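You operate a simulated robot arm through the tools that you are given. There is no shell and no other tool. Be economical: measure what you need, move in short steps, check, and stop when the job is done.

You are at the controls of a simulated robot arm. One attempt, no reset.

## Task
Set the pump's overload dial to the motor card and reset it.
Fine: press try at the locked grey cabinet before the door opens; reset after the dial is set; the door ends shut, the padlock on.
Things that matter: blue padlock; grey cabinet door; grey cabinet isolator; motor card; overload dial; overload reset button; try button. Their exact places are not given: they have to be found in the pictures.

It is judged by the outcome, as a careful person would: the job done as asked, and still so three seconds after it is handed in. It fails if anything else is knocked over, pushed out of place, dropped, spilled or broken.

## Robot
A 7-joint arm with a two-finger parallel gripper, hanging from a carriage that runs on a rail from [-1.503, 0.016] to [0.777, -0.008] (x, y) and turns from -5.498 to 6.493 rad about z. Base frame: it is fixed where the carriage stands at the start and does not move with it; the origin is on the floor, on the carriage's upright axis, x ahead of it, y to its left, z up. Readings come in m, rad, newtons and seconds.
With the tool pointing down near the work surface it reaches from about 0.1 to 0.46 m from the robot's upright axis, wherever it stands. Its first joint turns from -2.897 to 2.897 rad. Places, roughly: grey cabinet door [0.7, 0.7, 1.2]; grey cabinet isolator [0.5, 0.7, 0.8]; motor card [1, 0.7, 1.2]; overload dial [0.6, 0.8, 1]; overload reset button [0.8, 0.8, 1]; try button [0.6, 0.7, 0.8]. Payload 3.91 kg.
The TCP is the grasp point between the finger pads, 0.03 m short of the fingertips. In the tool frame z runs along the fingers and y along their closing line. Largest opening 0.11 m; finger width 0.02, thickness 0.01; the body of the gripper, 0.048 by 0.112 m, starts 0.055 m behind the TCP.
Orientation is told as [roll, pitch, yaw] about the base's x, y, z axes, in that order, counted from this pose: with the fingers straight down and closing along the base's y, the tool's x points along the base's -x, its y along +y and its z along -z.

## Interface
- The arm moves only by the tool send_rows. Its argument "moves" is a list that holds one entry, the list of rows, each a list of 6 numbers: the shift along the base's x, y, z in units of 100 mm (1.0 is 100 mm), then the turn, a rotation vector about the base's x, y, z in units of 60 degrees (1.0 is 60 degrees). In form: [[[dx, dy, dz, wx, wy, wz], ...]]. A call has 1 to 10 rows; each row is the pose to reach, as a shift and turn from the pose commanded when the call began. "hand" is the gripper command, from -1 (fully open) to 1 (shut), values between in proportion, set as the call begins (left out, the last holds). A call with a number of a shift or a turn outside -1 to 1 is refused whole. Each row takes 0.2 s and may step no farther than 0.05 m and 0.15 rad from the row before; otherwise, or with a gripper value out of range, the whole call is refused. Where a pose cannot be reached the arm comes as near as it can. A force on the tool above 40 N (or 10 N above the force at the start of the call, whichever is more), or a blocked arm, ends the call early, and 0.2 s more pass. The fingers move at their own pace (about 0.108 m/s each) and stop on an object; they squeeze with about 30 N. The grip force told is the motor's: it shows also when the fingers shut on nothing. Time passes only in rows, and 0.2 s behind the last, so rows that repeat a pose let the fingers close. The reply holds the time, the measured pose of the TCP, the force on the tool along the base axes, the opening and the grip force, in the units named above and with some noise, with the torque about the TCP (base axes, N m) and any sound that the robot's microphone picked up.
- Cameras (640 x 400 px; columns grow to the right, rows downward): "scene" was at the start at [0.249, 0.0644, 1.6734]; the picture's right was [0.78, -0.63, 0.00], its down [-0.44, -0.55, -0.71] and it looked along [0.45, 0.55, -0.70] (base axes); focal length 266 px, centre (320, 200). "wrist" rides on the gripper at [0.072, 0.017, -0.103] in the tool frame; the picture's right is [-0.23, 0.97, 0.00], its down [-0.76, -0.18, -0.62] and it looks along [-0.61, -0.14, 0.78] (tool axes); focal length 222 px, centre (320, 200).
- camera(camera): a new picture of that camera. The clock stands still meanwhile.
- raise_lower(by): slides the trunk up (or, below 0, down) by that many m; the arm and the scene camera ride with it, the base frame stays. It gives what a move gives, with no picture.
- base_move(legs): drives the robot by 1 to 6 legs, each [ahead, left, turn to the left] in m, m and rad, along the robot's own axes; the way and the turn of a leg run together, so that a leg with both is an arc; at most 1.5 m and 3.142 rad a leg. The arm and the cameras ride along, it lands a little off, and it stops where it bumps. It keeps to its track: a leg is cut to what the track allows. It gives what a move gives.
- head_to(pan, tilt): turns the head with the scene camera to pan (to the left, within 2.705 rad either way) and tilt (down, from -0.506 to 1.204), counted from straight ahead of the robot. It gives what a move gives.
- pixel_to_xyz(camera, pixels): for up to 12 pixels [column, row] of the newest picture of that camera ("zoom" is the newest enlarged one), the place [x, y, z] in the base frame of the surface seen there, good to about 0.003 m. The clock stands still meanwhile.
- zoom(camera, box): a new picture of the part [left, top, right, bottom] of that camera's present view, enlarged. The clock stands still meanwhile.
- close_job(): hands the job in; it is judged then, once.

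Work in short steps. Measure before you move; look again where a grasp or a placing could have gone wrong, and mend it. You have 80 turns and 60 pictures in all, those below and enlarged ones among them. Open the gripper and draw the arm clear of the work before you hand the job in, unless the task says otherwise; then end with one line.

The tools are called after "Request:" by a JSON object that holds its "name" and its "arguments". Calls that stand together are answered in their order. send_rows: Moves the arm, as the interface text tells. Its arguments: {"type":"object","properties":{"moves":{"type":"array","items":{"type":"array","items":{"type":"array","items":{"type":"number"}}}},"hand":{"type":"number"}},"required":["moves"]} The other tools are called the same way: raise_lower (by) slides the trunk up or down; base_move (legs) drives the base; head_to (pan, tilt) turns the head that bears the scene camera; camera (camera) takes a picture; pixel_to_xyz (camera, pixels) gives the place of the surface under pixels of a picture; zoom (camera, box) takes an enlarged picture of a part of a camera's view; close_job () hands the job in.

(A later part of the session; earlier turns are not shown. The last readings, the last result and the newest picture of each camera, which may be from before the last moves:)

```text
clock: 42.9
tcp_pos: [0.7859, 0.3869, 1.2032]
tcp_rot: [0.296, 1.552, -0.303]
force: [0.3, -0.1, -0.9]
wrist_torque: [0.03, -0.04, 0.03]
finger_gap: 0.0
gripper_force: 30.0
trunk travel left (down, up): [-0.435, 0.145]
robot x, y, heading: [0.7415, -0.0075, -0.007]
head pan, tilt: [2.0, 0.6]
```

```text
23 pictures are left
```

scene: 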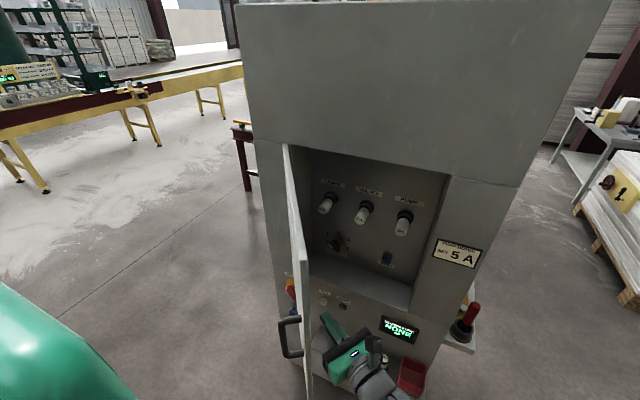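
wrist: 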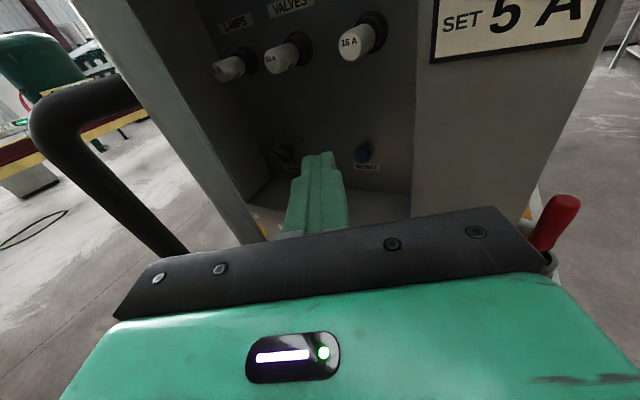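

The tip is clear behind the door. I push along the arc.

Request:
{"name": "send_rows", "arguments": {"moves": [[[-0.2, -0.07, 0, 0, 0, 0], [-0.4, -0.15, 0, 0, 0, 0], [-0.6, -0.23, 0, 0, 0, 0], [-0.8, -0.3, 0, 0, 0, 0], [-1.0, -0.36, 0, 0, 0, 0]]]}}

Request:
{"name": "send_rows", "arguments": {"moves": [[[-0.2, -0.05, 0, 0, 0, 0], [-0.4, -0.1, 0, 0, 0, 0], [-0.6, -0.13, 0, 0, 0, 0], [-0.8, -0.15, 0, 0, 0, 0], [-1.0, -0.15, 0, 0, 0, 0]]]}}

Request:
{"name": "camera", "arguments": {"camera": "scene"}}

```text
clock: 44.1
tcp_pos: [0.6865, 0.3509, 1.2014]
tcp_rot: [0.359, 1.551, -0.24]
force: [0.5, 0.6, -0.1]
wrist_torque: [0.01, -0.02, -0.02]
finger_gap: 0.0002
gripper_force: 29.8
trunk travel left (down, up): [-0.435, 0.145]
robot x, y, heading: [0.7416, -0.0063, -0.007]
head pan, tilt: [2.0, 0.6]
```

```text
clock: 45.3
tcp_pos: [0.5888, 0.3345, 1.2012]
tcp_rot: [0.361, 1.551, -0.235]
force: [0.9, -0.2, -0.2]
wrist_torque: [0.06, 0.01, 0.02]
finger_gap: 0.0003
gripper_force: 30.0
trunk travel left (down, up): [-0.435, 0.145]
robot x, y, heading: [0.7413, -0.0054, -0.003]
head pan, tilt: [2.0, 0.6]
```

```text
22 pictures are left
```

scene: 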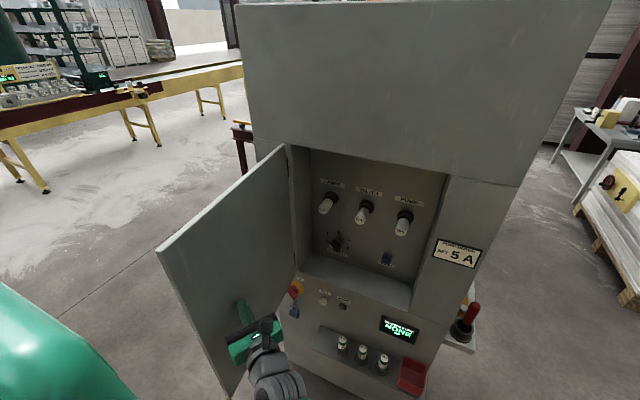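

Nearly square; one more push for clearance, then look at the dial closely.

Request:
{"name": "send_rows", "arguments": {"moves": [[[-0.2, 0, 0, 0, 0, 0], [-0.4, 0.02, 0, 0, 0, 0], [-0.6, 0.04, 0, 0, 0, 0], [-0.75, 0.06, 0, 0, 0, 0]]]}}

Request:
{"name": "zoom", "arguments": {"camera": "scene", "box": [300, 215, 410, 280]}}

Request:
{"name": "pixel_to_xyz", "arguments": {"camera": "scene", "pixels": [[336, 243], [386, 258], [330, 232], [345, 240], [360, 250], [327, 206], [308, 262], [412, 300], [403, 225]]}}

```text
clock: 46.3
tcp_pos: [0.5124, 0.3426, 1.2009]
tcp_rot: [0.344, 1.551, -0.255]
force: [-0.2, 0.5, -1.0]
wrist_torque: [-0.01, 0.02, 0.02]
finger_gap: 0.0
gripper_force: 30.3
trunk travel left (down, up): [-0.435, 0.145]
robot x, y, heading: [0.7418, -0.0108, -0.008]
head pan, tilt: [2.0, 0.6]
```

```text
5.82 times, centred on (355, 248) of scene
```

zoom: 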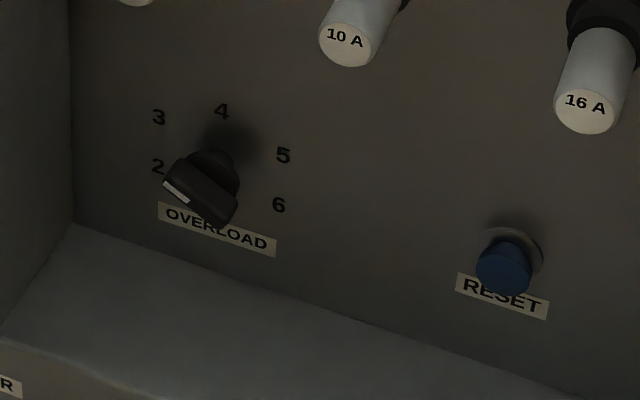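

```text
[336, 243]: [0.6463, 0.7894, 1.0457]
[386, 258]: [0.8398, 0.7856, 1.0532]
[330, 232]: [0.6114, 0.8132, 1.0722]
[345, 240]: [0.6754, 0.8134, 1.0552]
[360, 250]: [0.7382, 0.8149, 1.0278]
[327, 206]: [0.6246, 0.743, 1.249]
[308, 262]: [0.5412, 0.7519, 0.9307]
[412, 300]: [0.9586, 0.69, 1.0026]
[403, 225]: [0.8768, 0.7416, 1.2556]
```

The dial points at 2; needs 5. I measure digits, knob ends and the reset button from the zoom picture.

Request:
{"name": "pixel_to_xyz", "arguments": {"camera": "zoom", "pixels": [[158, 167], [160, 118], [221, 110], [284, 156], [279, 205], [175, 190], [225, 215], [205, 175], [212, 158], [505, 270], [512, 235], [200, 195]]}}

Request:
{"name": "zoom", "arguments": {"camera": "scene", "box": [318, 228, 358, 262]}}

```text
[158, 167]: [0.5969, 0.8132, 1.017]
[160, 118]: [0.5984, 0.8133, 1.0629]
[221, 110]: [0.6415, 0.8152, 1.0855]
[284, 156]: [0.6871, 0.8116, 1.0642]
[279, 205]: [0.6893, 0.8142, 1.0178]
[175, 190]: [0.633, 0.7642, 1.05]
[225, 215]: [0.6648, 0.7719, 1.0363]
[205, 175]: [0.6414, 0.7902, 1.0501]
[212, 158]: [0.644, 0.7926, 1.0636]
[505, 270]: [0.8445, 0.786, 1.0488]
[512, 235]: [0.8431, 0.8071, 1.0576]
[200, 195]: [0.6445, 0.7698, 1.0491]
```

```text
11.76 times, centred on (338, 245) of scene
```

zoom: 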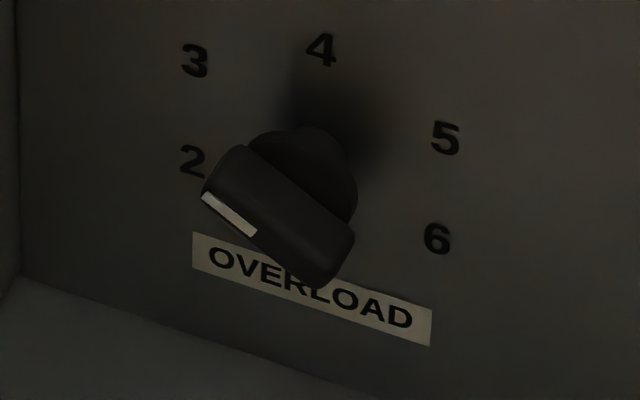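

Digits are spaced 60° about (0.643, 1.038): 3 at −60°, 5 at +60°. I pull the tool back right, straightening it, then lower the trunk.

Request:
{"name": "send_rows", "arguments": {"moves": [[[0.2, 0, 0, 0, 0, 0], [0.4, 0, 0, 0, 0, -0.13], [0.6, 0, 0, 0, 0, -0.26], [0.8, 0, 0, 0, 0, -0.39], [0.95, 0.1, 0, 0, 0, -0.52], [1.0, 0.2, 0, 0, 0, -0.65], [1.0, 0.35, 0, 0, 0, -0.78], [1.0, 0.5, 0, 0, 0, -0.91], [1.0, 0.5, 0, 0, 0, -0.955]]]}}

Request:
{"name": "raise_lower", "arguments": {"by": -0.13}}

```text
clock: 48.3
tcp_pos: [0.6128, 0.3925, 1.2021]
tcp_rot: [0.317, 1.553, -1.283]
force: [1.1, -0.3, -0.4]
wrist_torque: [-0.01, 0.03, 0.03]
finger_gap: 0.0001
gripper_force: 29.7
trunk travel left (down, up): [-0.435, 0.145]
robot x, y, heading: [0.74, -0.0115, -0.003]
head pan, tilt: [2.0, 0.6]
```

```text
clock: 49.9
tcp_pos: [0.6116, 0.3924, 1.0724]
tcp_rot: [0.332, 1.552, -1.267]
force: [-0.2, 0.1, -0.4]
wrist_torque: [0.01, 0.01, -0.02]
finger_gap: 0.0
gripper_force: 30.1
trunk travel left (down, up): [-0.305, 0.275]
robot x, y, heading: [0.7392, -0.0131, 0.0]
head pan, tilt: [2.0, 0.6]
```

I straighten the last bit, spin the tool −60° about its axis to match the dial blade and move nearer.

Request:
{"name": "send_rows", "arguments": {"hand": 0, "moves": [[[0.04, 0.2, 0, 0, -0.12, 0.01], [0.08, 0.4, -0.05, 0, -0.25, 0.027], [0.14, 0.6, -0.1, 0, -0.38, 0.027], [0.2, 0.8, -0.15, 0, -0.51, 0.027], [0.25, 0.9, -0.2, 0, -0.64, 0.027], [0.28, 1.0, -0.25, 0, -0.77, 0.027], [0.3, 1.0, -0.3, 0, -0.89, 0.027], [0.31, 1.0, -0.33, 0, -1.0, 0.027]]]}}

Request:
{"name": "camera", "arguments": {"camera": "wrist"}}

```text
clock: 51.6
tcp_pos: [0.6435, 0.4929, 1.039]
tcp_rot: [1.575, 0.516, -0.006]
force: [0.0, -0.5, -0.2]
wrist_torque: [0.01, -0.04, -0.04]
finger_gap: 0.0552
gripper_force: 0.1
trunk travel left (down, up): [-0.305, 0.275]
robot x, y, heading: [0.741, -0.0098, -0.004]
head pan, tilt: [2.0, 0.6]
```

```text
19 pictures are left
```

wrist: 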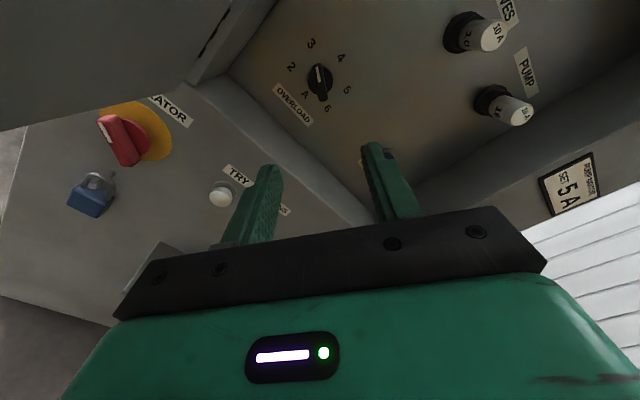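

I zoom to check the pointer and blade alignment.

Request:
{"name": "zoom", "arguments": {"camera": "wrist", "box": [260, 30, 380, 130]}}

Request:
{"name": "pixel_to_xyz", "arguments": {"camera": "zoom", "pixels": [[315, 175], [330, 285], [322, 230], [310, 190], [165, 190], [270, 75], [430, 145], [465, 320], [358, 412]]}}

```text
4.00 times, centred on (320, 80) of wrist
```

zoom: 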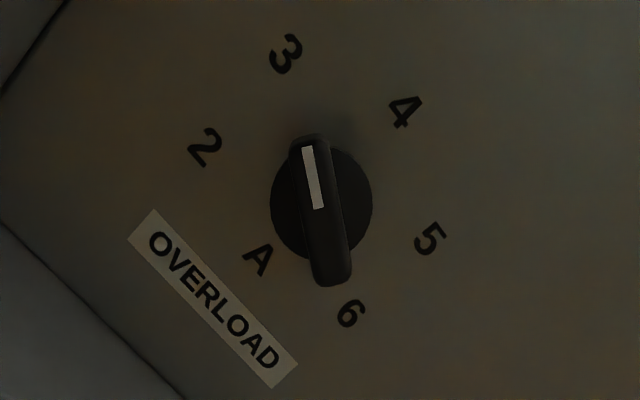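

```text
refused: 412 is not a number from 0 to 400
```

The pointer is exactly at 3. I measure the blade and digits again from this view.

Request:
{"name": "pixel_to_xyz", "arguments": {"camera": "zoom", "pixels": [[308, 148], [333, 275], [321, 215], [205, 148], [286, 55], [405, 110], [430, 240], [350, 313], [360, 200]]}}

```text
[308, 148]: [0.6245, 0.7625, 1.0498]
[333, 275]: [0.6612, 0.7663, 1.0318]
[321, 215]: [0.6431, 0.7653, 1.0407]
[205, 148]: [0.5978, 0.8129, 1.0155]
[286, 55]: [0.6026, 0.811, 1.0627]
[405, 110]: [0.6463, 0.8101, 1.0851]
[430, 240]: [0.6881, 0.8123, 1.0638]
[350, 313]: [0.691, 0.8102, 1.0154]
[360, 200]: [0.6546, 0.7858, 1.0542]
```

Blade centre (0.643, 0.764, 1.041). I advance along +y with open fingers to straddle the blade.

Request:
{"name": "send_rows", "arguments": {"moves": [[[0, 0.33, 0, 0, 0, 0], [0, 0.66, 0.02, 0, 0, 0], [0, 1.0, 0.02, 0, 0, 0]]]}}

Request:
{"name": "send_rows", "arguments": {"moves": [[[0, 0.33, 0, 0, 0, 0], [0, 0.66, 0, 0, 0, 0], [0, 1.0, 0, 0, 0, 0]]]}}

Request:
{"name": "camera", "arguments": {"camera": "wrist"}}

```text
clock: 52.5
tcp_pos: [0.6435, 0.5906, 1.0421]
tcp_rot: [1.573, 0.519, -0.006]
force: [-0.2, -1.0, 0.1]
wrist_torque: [0.0, -0.01, -0.04]
finger_gap: 0.0549
gripper_force: 0.0
trunk travel left (down, up): [-0.305, 0.275]
robot x, y, heading: [0.7382, -0.0063, -0.008]
head pan, tilt: [2.0, 0.6]
```

```text
clock: 53.2
tcp_pos: [0.642, 0.6933, 1.0398]
tcp_rot: [1.572, 0.518, -0.005]
force: [-0.3, 0.6, 0.2]
wrist_torque: [0.02, 0.01, -0.01]
finger_gap: 0.0548
gripper_force: 0.0
trunk travel left (down, up): [-0.305, 0.275]
robot x, y, heading: [0.7443, -0.0073, -0.008]
head pan, tilt: [2.0, 0.6]
```

```text
17 pictures are left
```

wrist: 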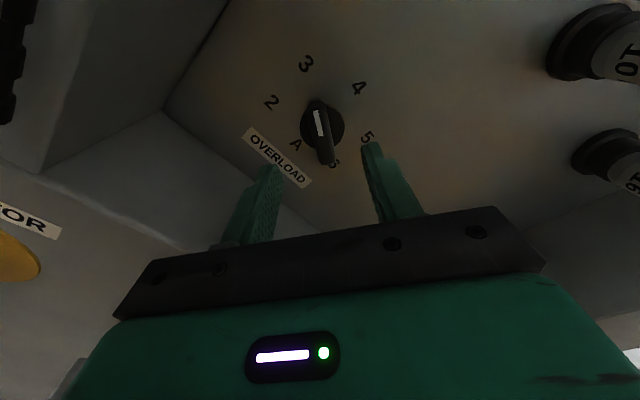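

Blade sits between the fingers, aligned. I advance 5.8 cm and close.

Request:
{"name": "send_rows", "arguments": {"moves": [[[0, 0.3, 0.01, 0, 0, 0], [0.01, 0.5, 0.01, 0, 0, 0], [0.01, 0.58, 0.01, 0, 0, 0]]]}}

Request:
{"name": "send_rows", "arguments": {"hand": 1, "moves": [[[0, 0, 0, 0, 0, 0], [0, 0, 0, 0, 0, 0], [0, 0, 0, 0, 0, 0]]]}}

```text
clock: 54.0
tcp_pos: [0.6431, 0.7517, 1.043]
tcp_rot: [1.575, 0.519, -0.005]
force: [-0.2, 0.0, -1.5]
wrist_torque: [0.02, 0.02, 0.03]
finger_gap: 0.0551
gripper_force: 0.1
trunk travel left (down, up): [-0.305, 0.275]
robot x, y, heading: [0.7454, -0.0099, -0.007]
head pan, tilt: [2.0, 0.6]
```

```text
clock: 54.9
tcp_pos: [0.643, 0.7513, 1.0408]
tcp_rot: [1.572, 0.518, -0.005]
force: [-4.2, 13.2, -18.3]
wrist_torque: [-0.11, 0.03, 0.34]
finger_gap: 0.0159
gripper_force: 45.1
trunk travel left (down, up): [-0.305, 0.275]
robot x, y, heading: [0.7381, -0.013, -0.007]
head pan, tilt: [2.0, 0.6]
```

Blade gripped (0.016 m). I turn +60° about the y axis (3 → 4).

Request:
{"name": "send_rows", "arguments": {"moves": [[[0, 0, 0, 0, 0.125, 0], [0, 0, 0, 0, 0.25, 0], [0, 0, 0, 0, 0.375, 0], [0, 0, 0, 0, 0.5, 0], [0, 0, 0, 0, 0.625, 0], [0, 0, 0, 0, 0.75, 0], [0, 0, 0, 0, 0.875, 0], [0, 0, 0, 0, 1.0, 0]]]}}

```text
clock: 56.6
tcp_pos: [0.6446, 0.7509, 1.0422]
tcp_rot: [0.818, 1.565, -0.758]
force: [0.4, 12.6, -16.4]
wrist_torque: [0.46, -0.01, -0.42]
finger_gap: 0.0157
gripper_force: 45.3
trunk travel left (down, up): [-0.305, 0.275]
robot x, y, heading: [0.743, -0.0085, -0.002]
head pan, tilt: [2.0, 0.6]
```

Turned cleanly. I turn the second 60° (4 → 5).

Request:
{"name": "send_rows", "arguments": {"moves": [[[0, 0, 0, 0, 0.125, 0], [0, 0, 0, 0, 0.25, 0], [0, 0, 0, 0, 0.375, 0], [0, 0, 0, 0, 0.5, 0], [0, 0, 0, 0, 0.625, 0], [0, 0, 0, 0, 0.75, 0], [0, 0, 0, 0, 0.875, 0], [0, 0, 0, 0, 1.0, 0]]]}}

Request:
{"name": "camera", "arguments": {"camera": "wrist"}}

```text
clock: 58.5
tcp_pos: [0.6467, 0.7506, 1.041]
tcp_rot: [-1.562, 0.53, -3.137]
force: [10.8, 4.5, -8.7]
wrist_torque: [0.57, -0.04, -1.46]
finger_gap: 0.016
gripper_force: 44.9
trunk travel left (down, up): [-0.305, 0.275]
robot x, y, heading: [0.7431, -0.0104, -0.003]
head pan, tilt: [2.0, 0.6]
```

```text
16 pictures are left
```

wrist: 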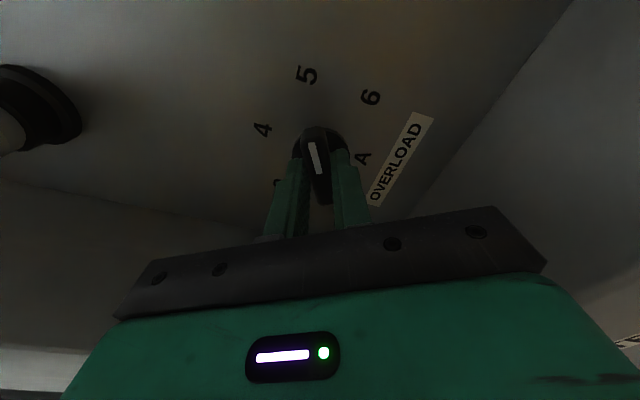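

The pointer is on 5. I release, back out straight, and verify.

Request:
{"name": "send_rows", "arguments": {"hand": 0, "moves": [[[0, 0, 0, 0, 0, 0], [0, 0, 0, 0, 0, 0], [0, -0.3, 0, 0, 0, 0], [0, -0.65, 0, 0, 0, 0], [0, -1.0, 0, 0, 0, 0]]]}}

Request:
{"name": "send_rows", "arguments": {"moves": [[[0, -0.3, 0, 0, 0, 0], [0, -0.6, 0, 0, 0, 0], [0, -1.0, 0, 0, 0, 0]]]}}

Request:
{"name": "zoom", "arguments": {"camera": "wrist", "box": [230, 30, 400, 150]}}

```text
clock: 59.6
tcp_pos: [0.6438, 0.6497, 1.0449]
tcp_rot: [-1.564, 0.531, -3.137]
force: [-0.3, 0.7, 0.0]
wrist_torque: [-0.04, -0.02, -0.02]
finger_gap: 0.055
gripper_force: 0.1
trunk travel left (down, up): [-0.305, 0.275]
robot x, y, heading: [0.7423, -0.0099, -0.003]
head pan, tilt: [2.0, 0.6]
```

```text
clock: 60.5
tcp_pos: [0.6452, 0.5533, 1.0422]
tcp_rot: [-1.564, 0.53, -3.139]
force: [0.5, 0.4, 0.2]
wrist_torque: [-0.02, -0.03, 0.04]
finger_gap: 0.0551
gripper_force: 0.1
trunk travel left (down, up): [-0.305, 0.275]
robot x, y, heading: [0.7418, -0.0089, -0.006]
head pan, tilt: [2.0, 0.6]
```

```text
3.33 times, centred on (315, 90) of wrist
```

zoom: 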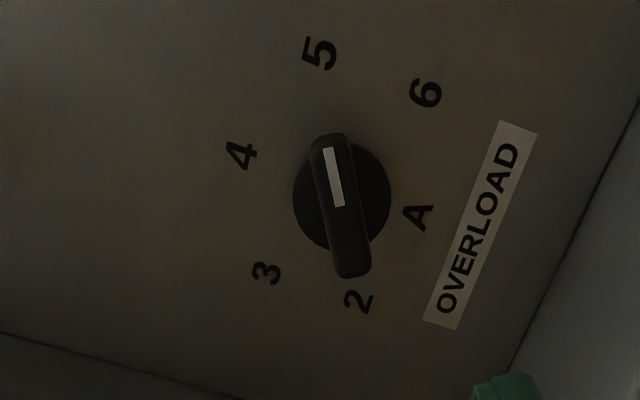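

Dial is at 5. Now I close the fingers, spin back and move in line with the RESET button (0.844, 0.786, 1.050).

Request:
{"name": "send_rows", "arguments": {"hand": 1, "moves": [[[0.13, 0, 0.01, 0, -0.125, 0], [0.26, 0, 0.02, 0, -0.25, 0], [0.39, 0, 0.03, 0, -0.375, 0], [0.52, 0, 0.04, 0, -0.5, 0], [0.65, 0, 0.05, 0, -0.625, 0], [0.78, 0, 0.06, 0, -0.75, 0], [0.9, 0, 0.08, 0, -0.875, 0], [1.0, 0, 0.08, 0, -1.0, 0]]]}}

Request:
{"name": "send_rows", "arguments": {"moves": [[[0.33, 0.2, 0, 0, 0, 0], [0.66, 0.5, 0, 0, 0, 0], [0.98, 0.8, 0, 0, 0, 0], [0.99, 1.0, 0, 0, 0, 0]]]}}

Request:
{"name": "camera", "arguments": {"camera": "wrist"}}

```text
clock: 62.2
tcp_pos: [0.7432, 0.5505, 1.0495]
tcp_rot: [0.98, 1.563, -0.595]
force: [-0.2, -0.1, -0.2]
wrist_torque: [-0.03, 0.01, -0.03]
finger_gap: 0.0
gripper_force: 30.3
trunk travel left (down, up): [-0.305, 0.275]
robot x, y, heading: [0.7396, -0.0092, -0.002]
head pan, tilt: [2.0, 0.6]
```

```text
clock: 63.2
tcp_pos: [0.8182, 0.5592, 1.0455]
tcp_rot: [0.986, 1.564, -0.59]
force: [0.1, 0.1, -0.5]
wrist_torque: [-0.04, -0.02, -0.01]
finger_gap: 0.0
gripper_force: 30.2
out of reach, approached as far as the arm can: row 2, 3, 4
trunk travel left (down, up): [-0.305, 0.275]
robot x, y, heading: [0.7401, -0.0096, -0.001]
head pan, tilt: [2.0, 0.6]
```

```text
14 pictures are left
```

wrist: 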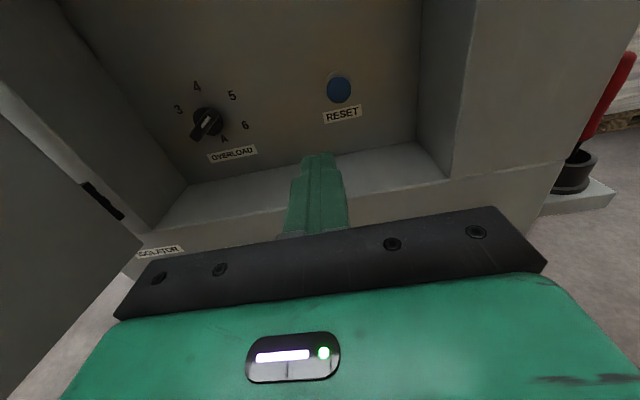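

The arm hit a joint limit here. I try relieving it with a −30° spin (irrelevant to pressing) on the way.

Request:
{"name": "send_rows", "arguments": {"moves": [[[0, 0, 0, 0, -0.125, 0], [0, 0, 0, 0, -0.25, 0], [0, 0, 0, 0, -0.375, 0], [0, 0, 0, 0, -0.5, 0], [0, 0, 0, 0, -0.625, 0], [0, 0, 0, 0, -0.75, 0], [0, 0, 0, 0, -0.875, 0], [0, 0, 0, 0, -1, 0]]]}}

```text
clock: 65.0
tcp_pos: [0.8173, 0.5438, 1.0331]
tcp_rot: [1.578, 0.516, -0.005]
force: [0.1, -0.4, -0.4]
wrist_torque: [0.01, 0.0, 0.0]
finger_gap: 0.0
gripper_force: 29.6
out of reach, approached as far as the arm can: row 2, 3, 4, 5, 6, 7, 8
trunk travel left (down, up): [-0.305, 0.275]
robot x, y, heading: [0.7406, -0.0056, -0.001]
head pan, tilt: [2.0, 0.6]
```

Not the spin. I turn the carriage 0.2 rad right, so the arm works in the robot-relative region where it reached the dial.

Request:
{"name": "base_move", "arguments": {"legs": [[0, 0, -0.22]]}}

Request:
{"name": "send_rows", "arguments": {"moves": [[[-0.2, 0.2, 0, 0, 0, 0], [-0.4, 0.4, 0, 0, 0, 0], [-0.6, 0.6, 0, 0, 0, 0]]]}}

```text
clock: 66.2
tcp_pos: [0.936, 0.5138, 1.0333]
tcp_rot: [1.575, 0.52, -0.224]
force: [-0.1, -0.3, 0.3]
wrist_torque: [0.02, -0.02, 0.03]
finger_gap: 0.0002
gripper_force: 29.8
trunk travel left (down, up): [-0.305, 0.275]
robot x, y, heading: [0.7409, -0.0075, -0.222]
head pan, tilt: [2.0, 0.6]
```

```text
clock: 67.0
tcp_pos: [0.8654, 0.5509, 1.017]
tcp_rot: [1.585, 0.518, -0.223]
force: [0.6, 0.0, -0.8]
wrist_torque: [0.04, 0.03, -0.01]
finger_gap: 0.0
gripper_force: 30.0
out of reach, approached as far as the arm can: row 1, 2, 3
trunk travel left (down, up): [-0.305, 0.275]
robot x, y, heading: [0.7413, -0.0096, -0.221]
head pan, tilt: [2.0, 0.6]
```

Still limited, with z sagging. I lower the trunk 0.1 and raise the tool by the same to change the arm's posture.

Request:
{"name": "raise_lower", "arguments": {"by": -0.1}}

Request:
{"name": "send_rows", "arguments": {"moves": [[[0, 0, 0.4, 0, 0, 0], [0, 0, 0.8, 0, 0, 0], [0, 0, 1.0, 0, 0, 0]]]}}

Request:
{"name": "send_rows", "arguments": {"moves": [[[-0.05, 0.3, 0.1, 0, 0, 0], [-0.15, 0.6, 0.2, 0, 0, 0], [-0.2, 0.9, 0.33, 0, 0, 0]]]}}

```text
clock: 68.4
tcp_pos: [0.8657, 0.5519, 0.9175]
tcp_rot: [1.583, 0.519, -0.222]
force: [-0.8, 0.9, -0.2]
wrist_torque: [0.02, 0.04, -0.01]
finger_gap: 0.0
gripper_force: 29.8
trunk travel left (down, up): [-0.205, 0.375]
robot x, y, heading: [0.743, -0.0089, -0.223]
head pan, tilt: [2.0, 0.6]
```

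```text
clock: 69.2
tcp_pos: [0.8567, 0.5091, 0.9725]
tcp_rot: [1.599, 0.521, -0.218]
force: [-0.4, 0.4, 0.0]
wrist_torque: [0.02, -0.01, 0.03]
finger_gap: 0.0003
gripper_force: 29.9
out of reach, approached as far as the arm can: row 1, 2, 3
trunk travel left (down, up): [-0.205, 0.375]
robot x, y, heading: [0.7399, -0.0074, -0.227]
head pan, tilt: [2.0, 0.6]
```

```text
clock: 70.0
tcp_pos: [0.8265, 0.5368, 0.9516]
tcp_rot: [1.597, 0.521, -0.217]
force: [0.5, 0.1, -0.4]
wrist_torque: [0.02, -0.02, 0.0]
finger_gap: 0.0
gripper_force: 30.4
out of reach, approached as far as the arm can: row 1, 2, 3
trunk travel left (down, up): [-0.205, 0.375]
robot x, y, heading: [0.7415, -0.0103, -0.222]
head pan, tilt: [2.0, 0.6]
```

Raising shrinks the reach. I look at the arm's posture.

Request:
{"name": "camera", "arguments": {"camera": "scene"}}

```text
13 pictures are left
```

scene: 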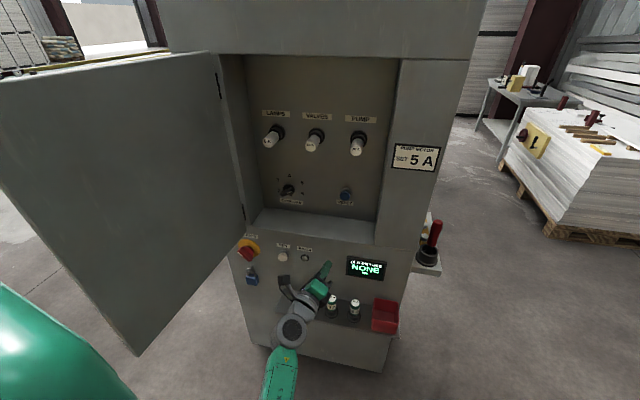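

Forearm comes from below, no contact. I retract, to let the arm re-posture with a neutral spin.

Request:
{"name": "send_rows", "arguments": {"moves": [[[0, -0.4, 0, 0, 0, 0], [0, -0.8, 0, 0, 0, 0], [0, -1.0, 0, 0, 0.12, 0], [0, -1.0, 0, 0, 0.24, 0], [0, -1.0, 0, 0, 0.36, 0], [0, -1.0, 0, 0, 0.48, 0], [0, -1.0, 0, 0, 0.6, 0], [0, -1.0, 0, 0, 0.72, 0], [0, -1.0, 0, 0, 0.84, 0], [0, -1.0, 0, 0, 0.96, 0]]]}}

Request:
{"name": "raise_lower", "arguments": {"by": 0.1}}

```text
clock: 72.2
tcp_pos: [0.8285, 0.4334, 0.9495]
tcp_rot: [0.301, 1.376, -1.398]
force: [-0.3, -0.4, 0.2]
wrist_torque: [0.03, 0.0, -0.01]
finger_gap: 0.0
gripper_force: 29.9
trunk travel left (down, up): [-0.205, 0.375]
robot x, y, heading: [0.7409, -0.0077, -0.22]
head pan, tilt: [2.0, 0.6]
```

```text
clock: 73.5
tcp_pos: [0.8278, 0.4352, 1.0483]
tcp_rot: [0.313, 1.375, -1.388]
force: [-0.8, 0.1, -0.5]
wrist_torque: [-0.03, -0.01, 0.0]
finger_gap: 0.0
gripper_force: 29.7
trunk travel left (down, up): [-0.305, 0.275]
robot x, y, heading: [0.7388, -0.0055, -0.22]
head pan, tilt: [2.0, 0.6]
```

Commanded pose tracks again. I level the tool (it points ~10° down) and advance toward RESET.

Request:
{"name": "send_rows", "arguments": {"moves": [[[0.05, 0.1, 0, 0.09, 0, 0.06], [0.1, 0.2, 0, 0.18, 0, 0.12], [0.15, 0.5, 0, 0.18, 0, 0.12], [0.15, 0.75, 0, 0.18, 0, 0.12], [0.15, 1.0, 0, 0.18, 0, 0.12]]]}}

Request:
{"name": "send_rows", "arguments": {"moves": [[[0, 0.3, 0, 0, 0, 0], [0, 0.6, 0, 0, 0, 0], [0, 0.9, 0, 0, 0, 0]]]}}

```text
clock: 74.7
tcp_pos: [0.8427, 0.5294, 1.0481]
tcp_rot: [1.609, 1.523, 0.031]
force: [0.7, -0.3, -0.1]
wrist_torque: [-0.01, -0.01, 0.05]
finger_gap: 0.0
gripper_force: 30.0
out of reach, approached as far as the arm can: row 5
trunk travel left (down, up): [-0.305, 0.275]
robot x, y, heading: [0.7411, -0.0093, -0.222]
head pan, tilt: [2.0, 0.6]
```

```text
clock: 75.5
tcp_pos: [0.8115, 0.5442, 1.0416]
tcp_rot: [1.614, 1.523, 0.036]
force: [0.4, -1.1, 0.4]
wrist_torque: [0.01, -0.01, -0.02]
finger_gap: 0.0001
gripper_force: 29.5
out of reach, approached as far as the arm can: row 1, 2, 3
trunk travel left (down, up): [-0.305, 0.275]
robot x, y, heading: [0.7387, -0.0051, -0.223]
head pan, tilt: [2.0, 0.6]
```

Still limited. I replicate the dial approach in the robot's own frame: turn the carriage to −0.30, tool yaw likewise, and spin −60°, starting from the robot-relative point that worked.

Request:
{"name": "send_rows", "arguments": {"moves": [[[-0.1, -0.4, 0, 0, 0, -0.1], [-0.3, -0.8, 0.05, 0, 0, -0.21], [-0.6, -1.0, 0.05, 0, 0, -0.21], [-0.9, -1.0, 0.05, 0, 0, -0.21]]]}}

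Request:
{"name": "base_move", "arguments": {"legs": [[0, 0, -0.08]]}}

Request:
{"name": "send_rows", "arguments": {"moves": [[[0, 0, 0, -0.037, -0.12, 0], [0, 0, 0, -0.074, -0.24, 0], [0, 0, 0, -0.11, -0.36, 0], [0, 0, 0, -0.148, -0.48, 0], [0, 0, 0, -0.185, -0.6, 0], [0, 0, 0, -0.222, -0.72, 0], [0, 0, 0, -0.26, -0.84, 0], [0, 0, 0, -0.296, -0.955, 0]]]}}

```text
clock: 76.5
tcp_pos: [0.7243, 0.4426, 1.0461]
tcp_rot: [1.626, 1.524, -0.172]
force: [0.4, 0.8, -0.1]
wrist_torque: [-0.01, 0.01, 0.0]
finger_gap: 0.0
gripper_force: 29.6
trunk travel left (down, up): [-0.305, 0.275]
robot x, y, heading: [0.743, -0.013, -0.22]
head pan, tilt: [2.0, 0.6]
```

```text
clock: 77.4
tcp_pos: [0.7583, 0.4422, 1.0464]
tcp_rot: [1.608, 1.523, -0.266]
force: [-0.3, 0.6, -0.3]
wrist_torque: [-0.01, -0.04, 0.01]
finger_gap: 0.0
gripper_force: 29.7
trunk travel left (down, up): [-0.305, 0.275]
robot x, y, heading: [0.7398, -0.0077, -0.295]
head pan, tilt: [2.0, 0.6]
```

```text
clock: 79.2
tcp_pos: [0.7569, 0.4423, 1.0461]
tcp_rot: [1.576, 0.474, -0.299]
force: [0.1, -0.3, -0.8]
wrist_torque: [0.0, 0.02, 0.0]
finger_gap: 0.0004
gripper_force: 29.8
trunk travel left (down, up): [-0.305, 0.275]
robot x, y, heading: [0.7435, -0.0089, -0.302]
head pan, tilt: [2.0, 0.6]
```

Robot-relative pose now matches. I advance along the tool axis.

Request:
{"name": "send_rows", "arguments": {"moves": [[[0.08, 0.33, 0, 0, 0, 0], [0.16, 0.66, 0.02, 0, 0, 0], [0.245, 1.0, 0.04, 0, 0, 0]]]}}

Request:
{"name": "send_rows", "arguments": {"moves": [[[0.08, 0.33, 0, 0, 0, 0], [0.16, 0.66, 0, 0, 0, 0], [0.245, 1.0, 0, 0, 0, 0]]]}}

Request:
{"name": "camera", "arguments": {"camera": "wrist"}}

```text
clock: 80.0
tcp_pos: [0.78, 0.5415, 1.0497]
tcp_rot: [1.579, 0.479, -0.301]
force: [0.9, 0.1, 0.3]
wrist_torque: [0.02, -0.02, -0.01]
finger_gap: 0.0
gripper_force: 29.8
trunk travel left (down, up): [-0.305, 0.275]
robot x, y, heading: [0.7408, -0.0057, -0.3]
head pan, tilt: [2.0, 0.6]
```

```text
clock: 81.0
tcp_pos: [0.7574, 0.646, 1.0506]
tcp_rot: [1.573, 0.479, -0.226]
force: [-2.4, 0.0, -0.4]
wrist_torque: [0.04, 0.01, -0.19]
finger_gap: 0.0
gripper_force: 29.9
out of reach, approached as far as the arm can: row 1, 2
trunk travel left (down, up): [-0.305, 0.275]
robot x, y, heading: [0.7409, -0.0045, -0.297]
head pan, tilt: [2.0, 0.6]
stopped in row 3: the arm was blocked; the commanded pose is now the measured one
```

```text
12 pictures are left
```

wrist: 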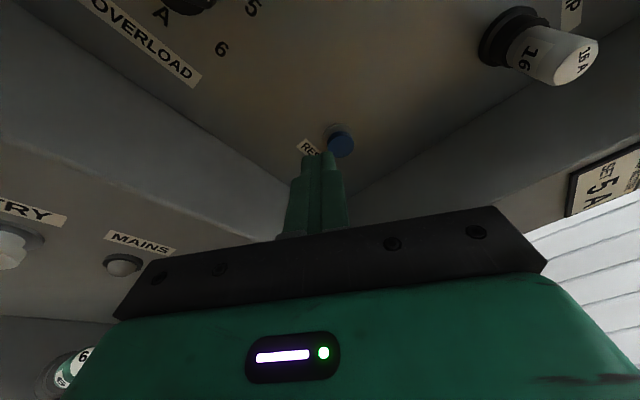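

An arm link was blocked by something. I look before moving further.

Request:
{"name": "camera", "arguments": {"camera": "scene"}}

Request:
{"name": "zoom", "arguments": {"camera": "scene", "box": [180, 180, 440, 400]}}

```text
11 pictures are left
```

scene: 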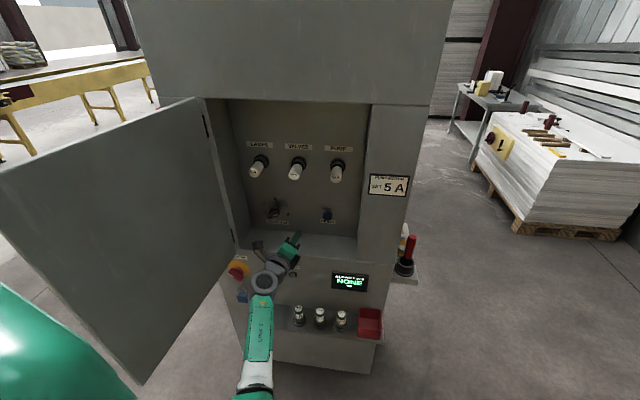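

```text
1.82 times, centred on (310, 290) of scene
```

zoom: 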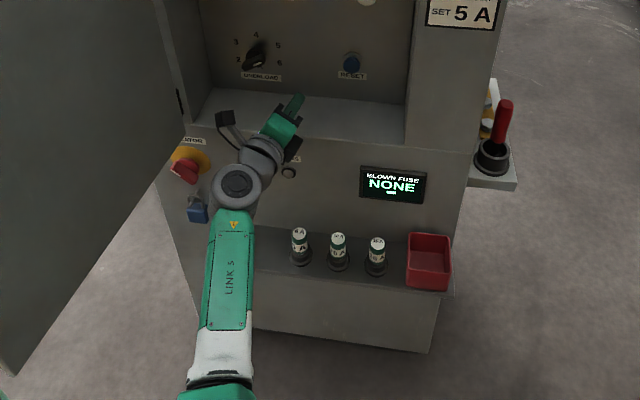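

The forearm rises steeply from a low elbow, and lowering the tool relative to the shoulder should flatten it. I retreat, lower the tool 0.1 and raise the trunk.

Request:
{"name": "send_rows", "arguments": {"moves": [[[-0.05, -0.4, 0, 0, 0, 0], [-0.1, -0.8, 0, 0, 0, 0], [-0.1, -1.0, 0, 0, 0, 0], [-0.1, -1.0, -0.4, 0, 0, 0], [-0.1, -1.0, -0.8, 0, 0, 0], [-0.1, -1.0, -1.0, 0, 0, 0]]]}}

Request:
{"name": "raise_lower", "arguments": {"by": 0.14}}

Request:
{"name": "send_rows", "arguments": {"moves": [[[0.12, 0.15, -0.2, 0, 0, -0.04], [0.24, 0.3, -0.4, 0, 0, -0.07], [0.4, 0.5, -0.4, 0, 0, -0.07], [0.5, 0.8, -0.4, 0, 0, -0.07], [0.58, 1.0, -0.4, 0, 0, -0.07]]]}}

```text
clock: 82.4
tcp_pos: [0.7511, 0.5467, 0.9509]
tcp_rot: [1.575, 0.48, -0.231]
force: [0.2, 0.5, -0.1]
wrist_torque: [0.02, 0.01, 0.0]
finger_gap: 0.0001
gripper_force: 29.8
trunk travel left (down, up): [-0.305, 0.275]
robot x, y, heading: [0.742, -0.0061, -0.301]
head pan, tilt: [2.0, 0.6]
```

```text
clock: 84.0
tcp_pos: [0.7513, 0.5466, 1.0912]
tcp_rot: [1.574, 0.476, -0.23]
force: [0.0, 0.5, 0.5]
wrist_torque: [0.0, -0.01, 0.0]
finger_gap: 0.0
gripper_force: 30.1
trunk travel left (down, up): [-0.445, 0.135]
robot x, y, heading: [0.7398, -0.0088, -0.3]
head pan, tilt: [2.0, 0.6]
```

```text
clock: 85.2
tcp_pos: [0.8081, 0.6452, 1.0515]
tcp_rot: [1.574, 0.477, -0.305]
force: [-1.0, 0.2, -0.1]
wrist_torque: [0.01, -0.02, 0.02]
finger_gap: 0.0
gripper_force: 29.6
trunk travel left (down, up): [-0.445, 0.135]
robot x, y, heading: [0.7411, -0.0078, -0.301]
head pan, tilt: [2.0, 0.6]
```

That freed the reach. I advance to just short of the button.

Request:
{"name": "send_rows", "arguments": {"moves": [[[0.08, 0.3, 0, 0, 0, 0], [0.15, 0.6, 0, 0, 0, 0], [0.22, 0.87, 0, 0, 0, 0]]]}}

Request:
{"name": "zoom", "arguments": {"camera": "wrist", "box": [220, 60, 420, 240]}}

```text
clock: 86.0
tcp_pos: [0.8271, 0.7151, 1.0593]
tcp_rot: [1.574, 0.478, -0.304]
force: [-0.7, 0.7, -0.7]
wrist_torque: [-0.02, 0.05, -0.01]
finger_gap: 0.0
gripper_force: 30.3
out of reach, approached as far as the arm can: row 3
trunk travel left (down, up): [-0.445, 0.135]
robot x, y, heading: [0.7373, -0.0078, -0.302]
head pan, tilt: [2.0, 0.6]
```

```text
2.22 times, centred on (320, 150) of wrist
```

zoom: 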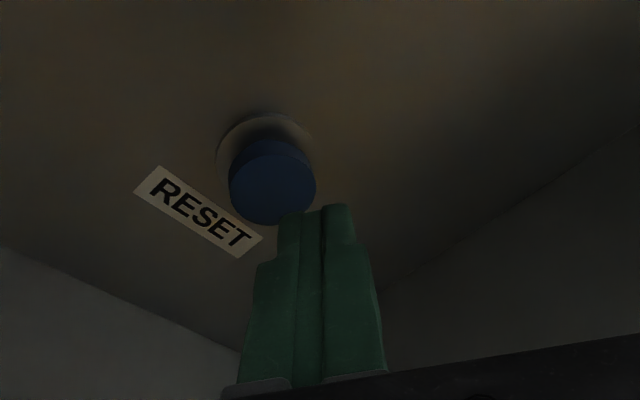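

Nearly there (tip ≈1.5 cm short), with the limit now on the other side. I raise the tool 5 cm and lower the trunk 5 cm, then continue.

Request:
{"name": "send_rows", "arguments": {"moves": [[[0, -0.1, 0.25, 0, 0, 0], [0, -0.1, 0.5, 0, 0, 0]]]}}

Request:
{"name": "raise_lower", "arguments": {"by": -0.06}}

Request:
{"name": "send_rows", "arguments": {"moves": [[[0.02, 0.15, 0, 0, 0, 0], [0.04, 0.3, 0, 0, 0, 0]]]}}

```text
clock: 86.7
tcp_pos: [0.8278, 0.7047, 1.1094]
tcp_rot: [1.574, 0.477, -0.303]
force: [0.2, 0.7, 0.6]
wrist_torque: [-0.01, 0.02, -0.02]
finger_gap: 0.0
gripper_force: 29.9
trunk travel left (down, up): [-0.445, 0.135]
robot x, y, heading: [0.7399, -0.0097, -0.296]
head pan, tilt: [2.0, 0.6]
```

```text
clock: 87.7
tcp_pos: [0.8278, 0.7055, 1.05]
tcp_rot: [1.574, 0.476, -0.304]
force: [0.6, 0.9, -0.7]
wrist_torque: [0.0, 0.0, -0.01]
finger_gap: 0.0
gripper_force: 30.2
trunk travel left (down, up): [-0.385, 0.195]
robot x, y, heading: [0.7404, -0.0046, -0.3]
head pan, tilt: [2.0, 0.6]
```

```text
clock: 88.2
tcp_pos: [0.8318, 0.7352, 1.0491]
tcp_rot: [1.574, 0.477, -0.304]
force: [-0.5, -0.7, -0.3]
wrist_torque: [0.01, -0.02, 0.02]
finger_gap: 0.0
gripper_force: 29.6
trunk travel left (down, up): [-0.385, 0.195]
robot x, y, heading: [0.7376, -0.0114, -0.298]
head pan, tilt: [2.0, 0.6]
```

Tip is at (0.841, 0.764), button front at 0.786. I press.

Request:
{"name": "send_rows", "arguments": {"moves": [[[0.0, 0.12, 0, 0, 0, 0], [0.01, 0.22, 0, 0, 0, 0], [0.01, 0.28, 0, 0, 0, 0], [0.02, 0.33, 0, 0, 0, 0], [0.02, 0.36, 0, 0, 0, 0], [0.02, 0.36, 0, 0, 0, 0]]]}}

Request:
{"name": "zoom", "arguments": {"camera": "wrist", "box": [220, 60, 420, 240]}}

```text
clock: 89.7
tcp_pos: [0.8335, 0.7545, 1.0505]
tcp_rot: [1.575, 0.476, -0.303]
force: [-0.1, -0.4, -0.3]
wrist_torque: [0.01, 0.01, 0.02]
finger_gap: 0.0
gripper_force: 29.5
out of reach, approached as far as the arm can: row 3, 4, 5, 6
trunk travel left (down, up): [-0.385, 0.195]
robot x, y, heading: [0.736, -0.0065, -0.299]
head pan, tilt: [2.0, 0.6]
```

```text
2.22 times, centred on (320, 150) of wrist
```

zoom: 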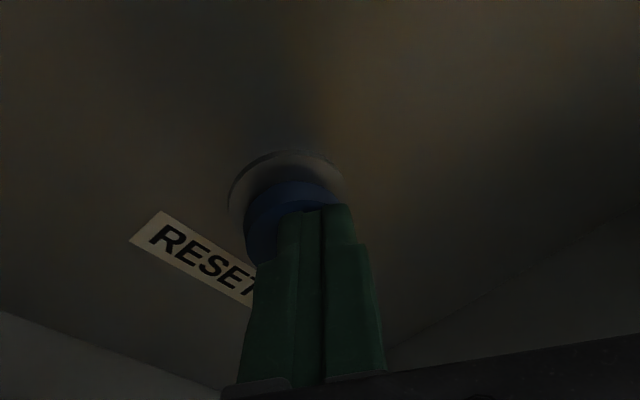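

Tip just at the button but at reach limit. I back 1 cm, raise tool 5 cm / lower trunk 5 cm again, and press anew.

Request:
{"name": "send_rows", "arguments": {"moves": [[[0, -0.15, 0, 0, 0, 0], [0, -0.2, 0.25, 0, 0, 0], [0, -0.2, 0.5, 0, 0, 0]]]}}

Request:
{"name": "raise_lower", "arguments": {"by": -0.05}}

Request:
{"name": "send_rows", "arguments": {"moves": [[[0.0, 0.15, 0, 0, 0, 0], [0.01, 0.25, 0, 0, 0, 0], [0.01, 0.3, 0, 0, 0, 0], [0.01, 0.35, 0, 0, 0, 0], [0.01, 0.38, 0, 0, 0, 0], [0.01, 0.38, 0, 0, 0, 0]]]}}

```text
clock: 90.5
tcp_pos: [0.8329, 0.7392, 1.1002]
tcp_rot: [1.575, 0.478, -0.304]
force: [-0.2, 0.9, -0.4]
wrist_torque: [0.01, 0.03, 0.0]
finger_gap: 0.0
gripper_force: 29.8
trunk travel left (down, up): [-0.385, 0.195]
robot x, y, heading: [0.7419, -0.0059, -0.301]
head pan, tilt: [2.0, 0.6]
```

```text
clock: 91.4
tcp_pos: [0.8314, 0.7389, 1.0493]
tcp_rot: [1.573, 0.477, -0.303]
force: [-0.8, -0.4, 0.6]
wrist_torque: [-0.01, 0.0, 0.01]
finger_gap: 0.0
gripper_force: 29.7
trunk travel left (down, up): [-0.335, 0.245]
robot x, y, heading: [0.7382, -0.0057, -0.296]
head pan, tilt: [2.0, 0.6]
```

```text
clock: 92.2
tcp_pos: [0.8317, 0.7652, 1.0477]
tcp_rot: [1.577, 0.478, -0.304]
force: [-3.4, -33.7, 14.5]
wrist_torque: [0.41, 0.01, 0.12]
finger_gap: 0.0
gripper_force: 29.9
trunk travel left (down, up): [-0.335, 0.245]
robot x, y, heading: [0.7416, -0.0119, -0.299]
head pan, tilt: [2.0, 0.6]
heard: click
stopped in row 4: the force on the tool passed its limit at 45 N (the readings are from after the stop); the commanded pose is now the measured one
```

Click heard: reset done after dial set. I back out along the tool axis, then check the dial and door.

Request:
{"name": "send_rows", "arguments": {"moves": [[[-0.08, -0.3, 0, 0, 0, 0], [-0.16, -0.6, 0, 0, 0, 0], [-0.24, -0.95, 0, 0, 0, 0]]]}}

Request:
{"name": "send_rows", "arguments": {"moves": [[[0, -0.4, 0, 0.037, 0.12, 0], [0, -0.8, 0, 0.074, 0.24, 0], [0, -1.0, 0, 0.11, 0.36, 0], [0, -1.0, 0, 0.148, 0.48, 0], [0, -1.0, 0, 0.185, 0.6, 0], [0, -1.0, 0, 0.222, 0.72, 0], [0, -1.0, 0, 0.26, 0.84, 0], [0, -1.0, 0, 0.296, 0.955, 0]]]}}

Request:
{"name": "head_to", "arguments": {"pan": 2.3, "tilt": 0.6}}

Request:
{"name": "camera", "arguments": {"camera": "scene"}}

```text
clock: 93.0
tcp_pos: [0.808, 0.6754, 1.0497]
tcp_rot: [1.579, 0.479, -0.3]
force: [0.2, 0.9, -0.4]
wrist_torque: [-0.02, 0.01, 0.0]
finger_gap: 0.0
gripper_force: 30.0
trunk travel left (down, up): [-0.335, 0.245]
robot x, y, heading: [0.7426, -0.0057, -0.299]
head pan, tilt: [2.0, 0.6]
```

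```text
clock: 94.8
tcp_pos: [0.8093, 0.5744, 1.0511]
tcp_rot: [1.541, 1.526, -0.34]
force: [0.0, 0.4, -0.8]
wrist_torque: [0.0, -0.02, 0.01]
finger_gap: 0.0
gripper_force: 30.8
trunk travel left (down, up): [-0.335, 0.245]
robot x, y, heading: [0.7399, -0.0101, -0.296]
head pan, tilt: [2.0, 0.6]
```

```text
clock: 95.6
tcp_pos: [0.8092, 0.5742, 1.0508]
tcp_rot: [1.54, 1.523, -0.341]
force: [0.4, -0.2, 0.6]
wrist_torque: [0.01, -0.02, 0.01]
finger_gap: 0.0
gripper_force: 30.1
trunk travel left (down, up): [-0.335, 0.245]
robot x, y, heading: [0.7429, -0.008, -0.3]
head pan, tilt: [2.3, 0.6]
```

```text
7 pictures are left
```

scene: 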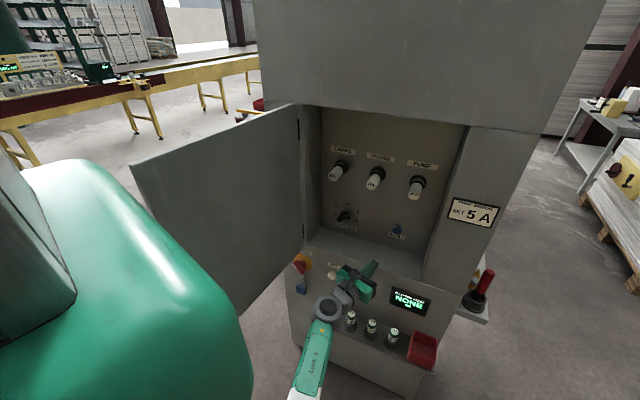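

I measure the door's edge and inner face.

Request:
{"name": "pixel_to_xyz", "arguments": {"camera": "scene", "pixels": [[134, 175], [140, 190], [238, 308], [200, 200], [270, 150], [242, 305]]}}

```text
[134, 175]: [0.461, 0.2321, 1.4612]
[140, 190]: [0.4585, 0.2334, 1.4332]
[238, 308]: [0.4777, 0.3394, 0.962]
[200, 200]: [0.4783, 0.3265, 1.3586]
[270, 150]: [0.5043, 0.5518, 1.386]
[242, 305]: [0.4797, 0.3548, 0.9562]
```

Door is at ≈97°, edge (0.460, 0.232), top z≈1.477. I'll close it from above: straddle its top edge with open fingers tilted down and swing it. First retract and turn the carriage back.

Request:
{"name": "send_rows", "arguments": {"moves": [[[0.1, -0.4, 0, 0, 0, 0], [0.2, -0.8, 0, 0, 0, 0], [0.2, -1.0, 0, 0, 0, 0], [0.2, -1.0, 0.4, 0, 0, 0], [0.2, -1.0, 0.8, 0, 0, 0], [0.2, -1.0, 1.0, 0, 0, 0]]]}}

Request:
{"name": "base_move", "arguments": {"legs": [[0, 0, 0.3]]}}

Request:
{"name": "raise_lower", "arguments": {"by": 0.22}}

```text
clock: 97.0
tcp_pos: [0.8283, 0.4738, 1.1501]
tcp_rot: [1.53, 1.525, -0.352]
force: [-0.2, 0.0, -0.1]
wrist_torque: [-0.01, -0.01, -0.01]
finger_gap: 0.0
gripper_force: 30.8
trunk travel left (down, up): [-0.335, 0.245]
robot x, y, heading: [0.7413, -0.0084, -0.301]
head pan, tilt: [2.3, 0.6]
```

```text
clock: 98.4
tcp_pos: [0.6811, 0.4787, 1.1498]
tcp_rot: [1.538, 1.527, -0.041]
force: [-0.9, -0.1, -0.1]
wrist_torque: [0.01, -0.04, 0.02]
finger_gap: 0.0
gripper_force: 30.5
trunk travel left (down, up): [-0.335, 0.245]
robot x, y, heading: [0.7434, -0.0077, -0.001]
head pan, tilt: [2.3, 0.6]
```

```text
clock: 100.7
tcp_pos: [0.6807, 0.4786, 1.3702]
tcp_rot: [1.54, 1.525, -0.04]
force: [0.5, -0.2, 0.1]
wrist_torque: [-0.01, 0.01, 0.04]
finger_gap: 0.0
gripper_force: 29.7
trunk travel left (down, up): [-0.555, 0.025]
robot x, y, heading: [0.7381, -0.0114, 0.0]
head pan, tilt: [2.3, 0.6]
```

I lift above door-top height while tilting the tool down ~44°, staying right of the door.

Request:
{"name": "send_rows", "arguments": {"hand": -1, "moves": [[[-0.05, -0.2, 0.3, -0.12, 0, 0], [-0.1, -0.4, 0.6, -0.24, 0, 0], [-0.15, -0.6, 0.8, -0.36, 0, 0], [-0.2, -0.8, 1.0, -0.48, 0, 0], [-0.25, -1.0, 1.0, -0.6, 0, 0], [-0.3, -1.0, 1.0, -0.73, 0, 0]]]}}

Request:
{"name": "send_rows", "arguments": {"moves": [[[0, 0, 0.3, 0, 0, 0], [0, 0, 0.6, 0, 0, 0], [0, 0, 0.8, 0, 0, 0]]]}}

```text
clock: 102.1
tcp_pos: [0.6468, 0.3932, 1.4689]
tcp_rot: [0.058, 0.798, -1.501]
force: [0.5, 0.0, 0.0]
wrist_torque: [0.0, -0.01, -0.01]
finger_gap: 0.1101
gripper_force: 0.1
out of reach, approached as far as the arm can: row 4, 5, 6
trunk travel left (down, up): [-0.555, 0.025]
robot x, y, heading: [0.7401, -0.0061, 0.001]
head pan, tilt: [2.3, 0.6]
```

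```text
clock: 102.9
tcp_pos: [0.6469, 0.3951, 1.5505]
tcp_rot: [0.057, 0.803, -1.506]
force: [0.1, 0.2, -0.5]
wrist_torque: [-0.01, 0.02, -0.02]
finger_gap: 0.11
gripper_force: 0.1
trunk travel left (down, up): [-0.555, 0.025]
robot x, y, heading: [0.7387, -0.0067, -0.001]
head pan, tilt: [2.3, 0.6]
```

I move over the door (its centre at x≈0.477 here), still above it.

Request:
{"name": "send_rows", "arguments": {"moves": [[[-0.35, 0, 0, 0, 0, 0], [-0.7, 0, 0, 0, 0, 0], [-1.0, 0, 0, 0, 0, 0]]]}}

Request:
{"name": "send_rows", "arguments": {"moves": [[[-0.35, 0, 0, 0, 0, 0], [-0.7, 0, 0, 0, 0, 0]]]}}

Request:
{"name": "camera", "arguments": {"camera": "wrist"}}

```text
clock: 103.7
tcp_pos: [0.5449, 0.3941, 1.55]
tcp_rot: [0.058, 0.804, -1.504]
force: [0.2, -0.3, -0.1]
wrist_torque: [-0.05, 0.0, 0.02]
finger_gap: 0.1103
gripper_force: 0.1
trunk travel left (down, up): [-0.555, 0.025]
robot x, y, heading: [0.7442, -0.0067, -0.003]
head pan, tilt: [2.3, 0.6]
```

```text
clock: 104.3
tcp_pos: [0.4746, 0.3945, 1.5493]
tcp_rot: [0.056, 0.804, -1.503]
force: [0.4, -0.4, 0.6]
wrist_torque: [0.01, 0.03, 0.02]
finger_gap: 0.1099
gripper_force: 0.1
trunk travel left (down, up): [-0.555, 0.025]
robot x, y, heading: [0.7382, -0.0126, 0.002]
head pan, tilt: [2.3, 0.6]
```

```text
6 pictures are left
```

wrist: 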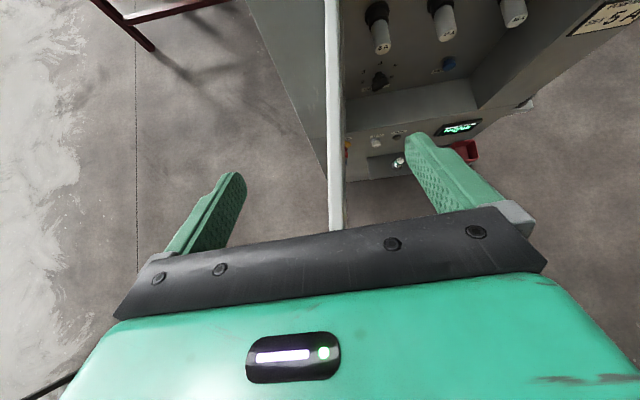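

The door's top edge lies midway between the fingers. I lower to straddle, then push it toward closed.

Request:
{"name": "send_rows", "arguments": {"moves": [[[0, 0, -0.3, 0, 0, 0], [0, 0, -0.6, 0, 0, 0], [0, 0, -0.74, 0, 0, 0]]]}}

Request:
{"name": "send_rows", "arguments": {"moves": [[[0.15, 0, 0, 0, 0, 0], [0.3, 0, 0, 0, 0, 0], [0.4, 0, 0, 0, 0, 0], [0.5, 0, 0, 0, 0, 0], [0.6, 0, 0, 0, 0, 0], [0.7, 0, 0, 0, 0, 0], [0.8, 0, 0, 0, 0, 0], [0.9, 0, 0, 0, 0, 0], [1.0, 0, 0, 0, 0, 0]]]}}

Request:
{"name": "send_rows", "arguments": {"moves": [[[0.12, 0, 0, 0, 0, 0], [0.26, 0, 0, 0, 0, 0], [0.4, 0.03, 0, 0, 0, 0], [0.54, 0.06, 0, 0, 0, 0], [0.68, 0.1, 0, 0, 0, 0], [0.82, 0.14, 0, 0, 0, 0], [0.96, 0.18, 0, 0, 0, 0]]]}}

```text
clock: 105.1
tcp_pos: [0.4754, 0.3951, 1.4752]
tcp_rot: [0.056, 0.803, -1.505]
force: [0.9, 0.1, 0.0]
wrist_torque: [0.03, 0.0, -0.01]
finger_gap: 0.1101
gripper_force: 0.0
trunk travel left (down, up): [-0.555, 0.025]
robot x, y, heading: [0.7395, -0.0072, -0.002]
head pan, tilt: [2.3, 0.6]
```

```text
clock: 107.1
tcp_pos: [0.5757, 0.3951, 1.476]
tcp_rot: [0.058, 0.802, -1.505]
force: [0.3, -0.6, 0.2]
wrist_torque: [0.02, 0.04, 0.02]
finger_gap: 0.1101
gripper_force: 0.0
trunk travel left (down, up): [-0.555, 0.025]
robot x, y, heading: [0.7443, -0.0103, 0.003]
head pan, tilt: [2.3, 0.6]
```

```text
clock: 108.7
tcp_pos: [0.6733, 0.4124, 1.476]
tcp_rot: [0.057, 0.804, -1.505]
force: [-0.1, -0.2, -0.4]
wrist_torque: [-0.01, 0.0, -0.01]
finger_gap: 0.1098
gripper_force: 0.1
trunk travel left (down, up): [-0.555, 0.025]
robot x, y, heading: [0.7373, -0.0083, 0.001]
head pan, tilt: [2.3, 0.6]
```

I check that the door follows.

Request:
{"name": "camera", "arguments": {"camera": "wrist"}}

```text
5 pictures are left
```

wrist: 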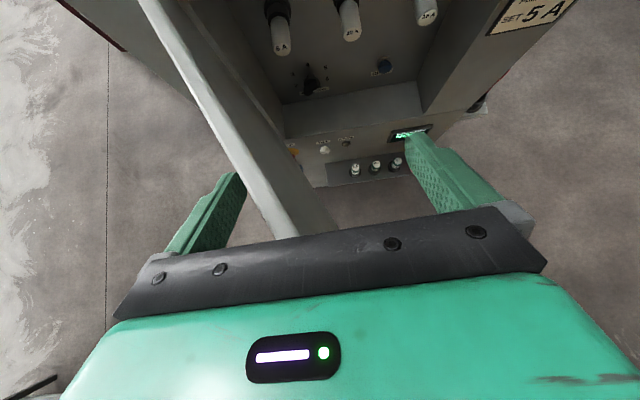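

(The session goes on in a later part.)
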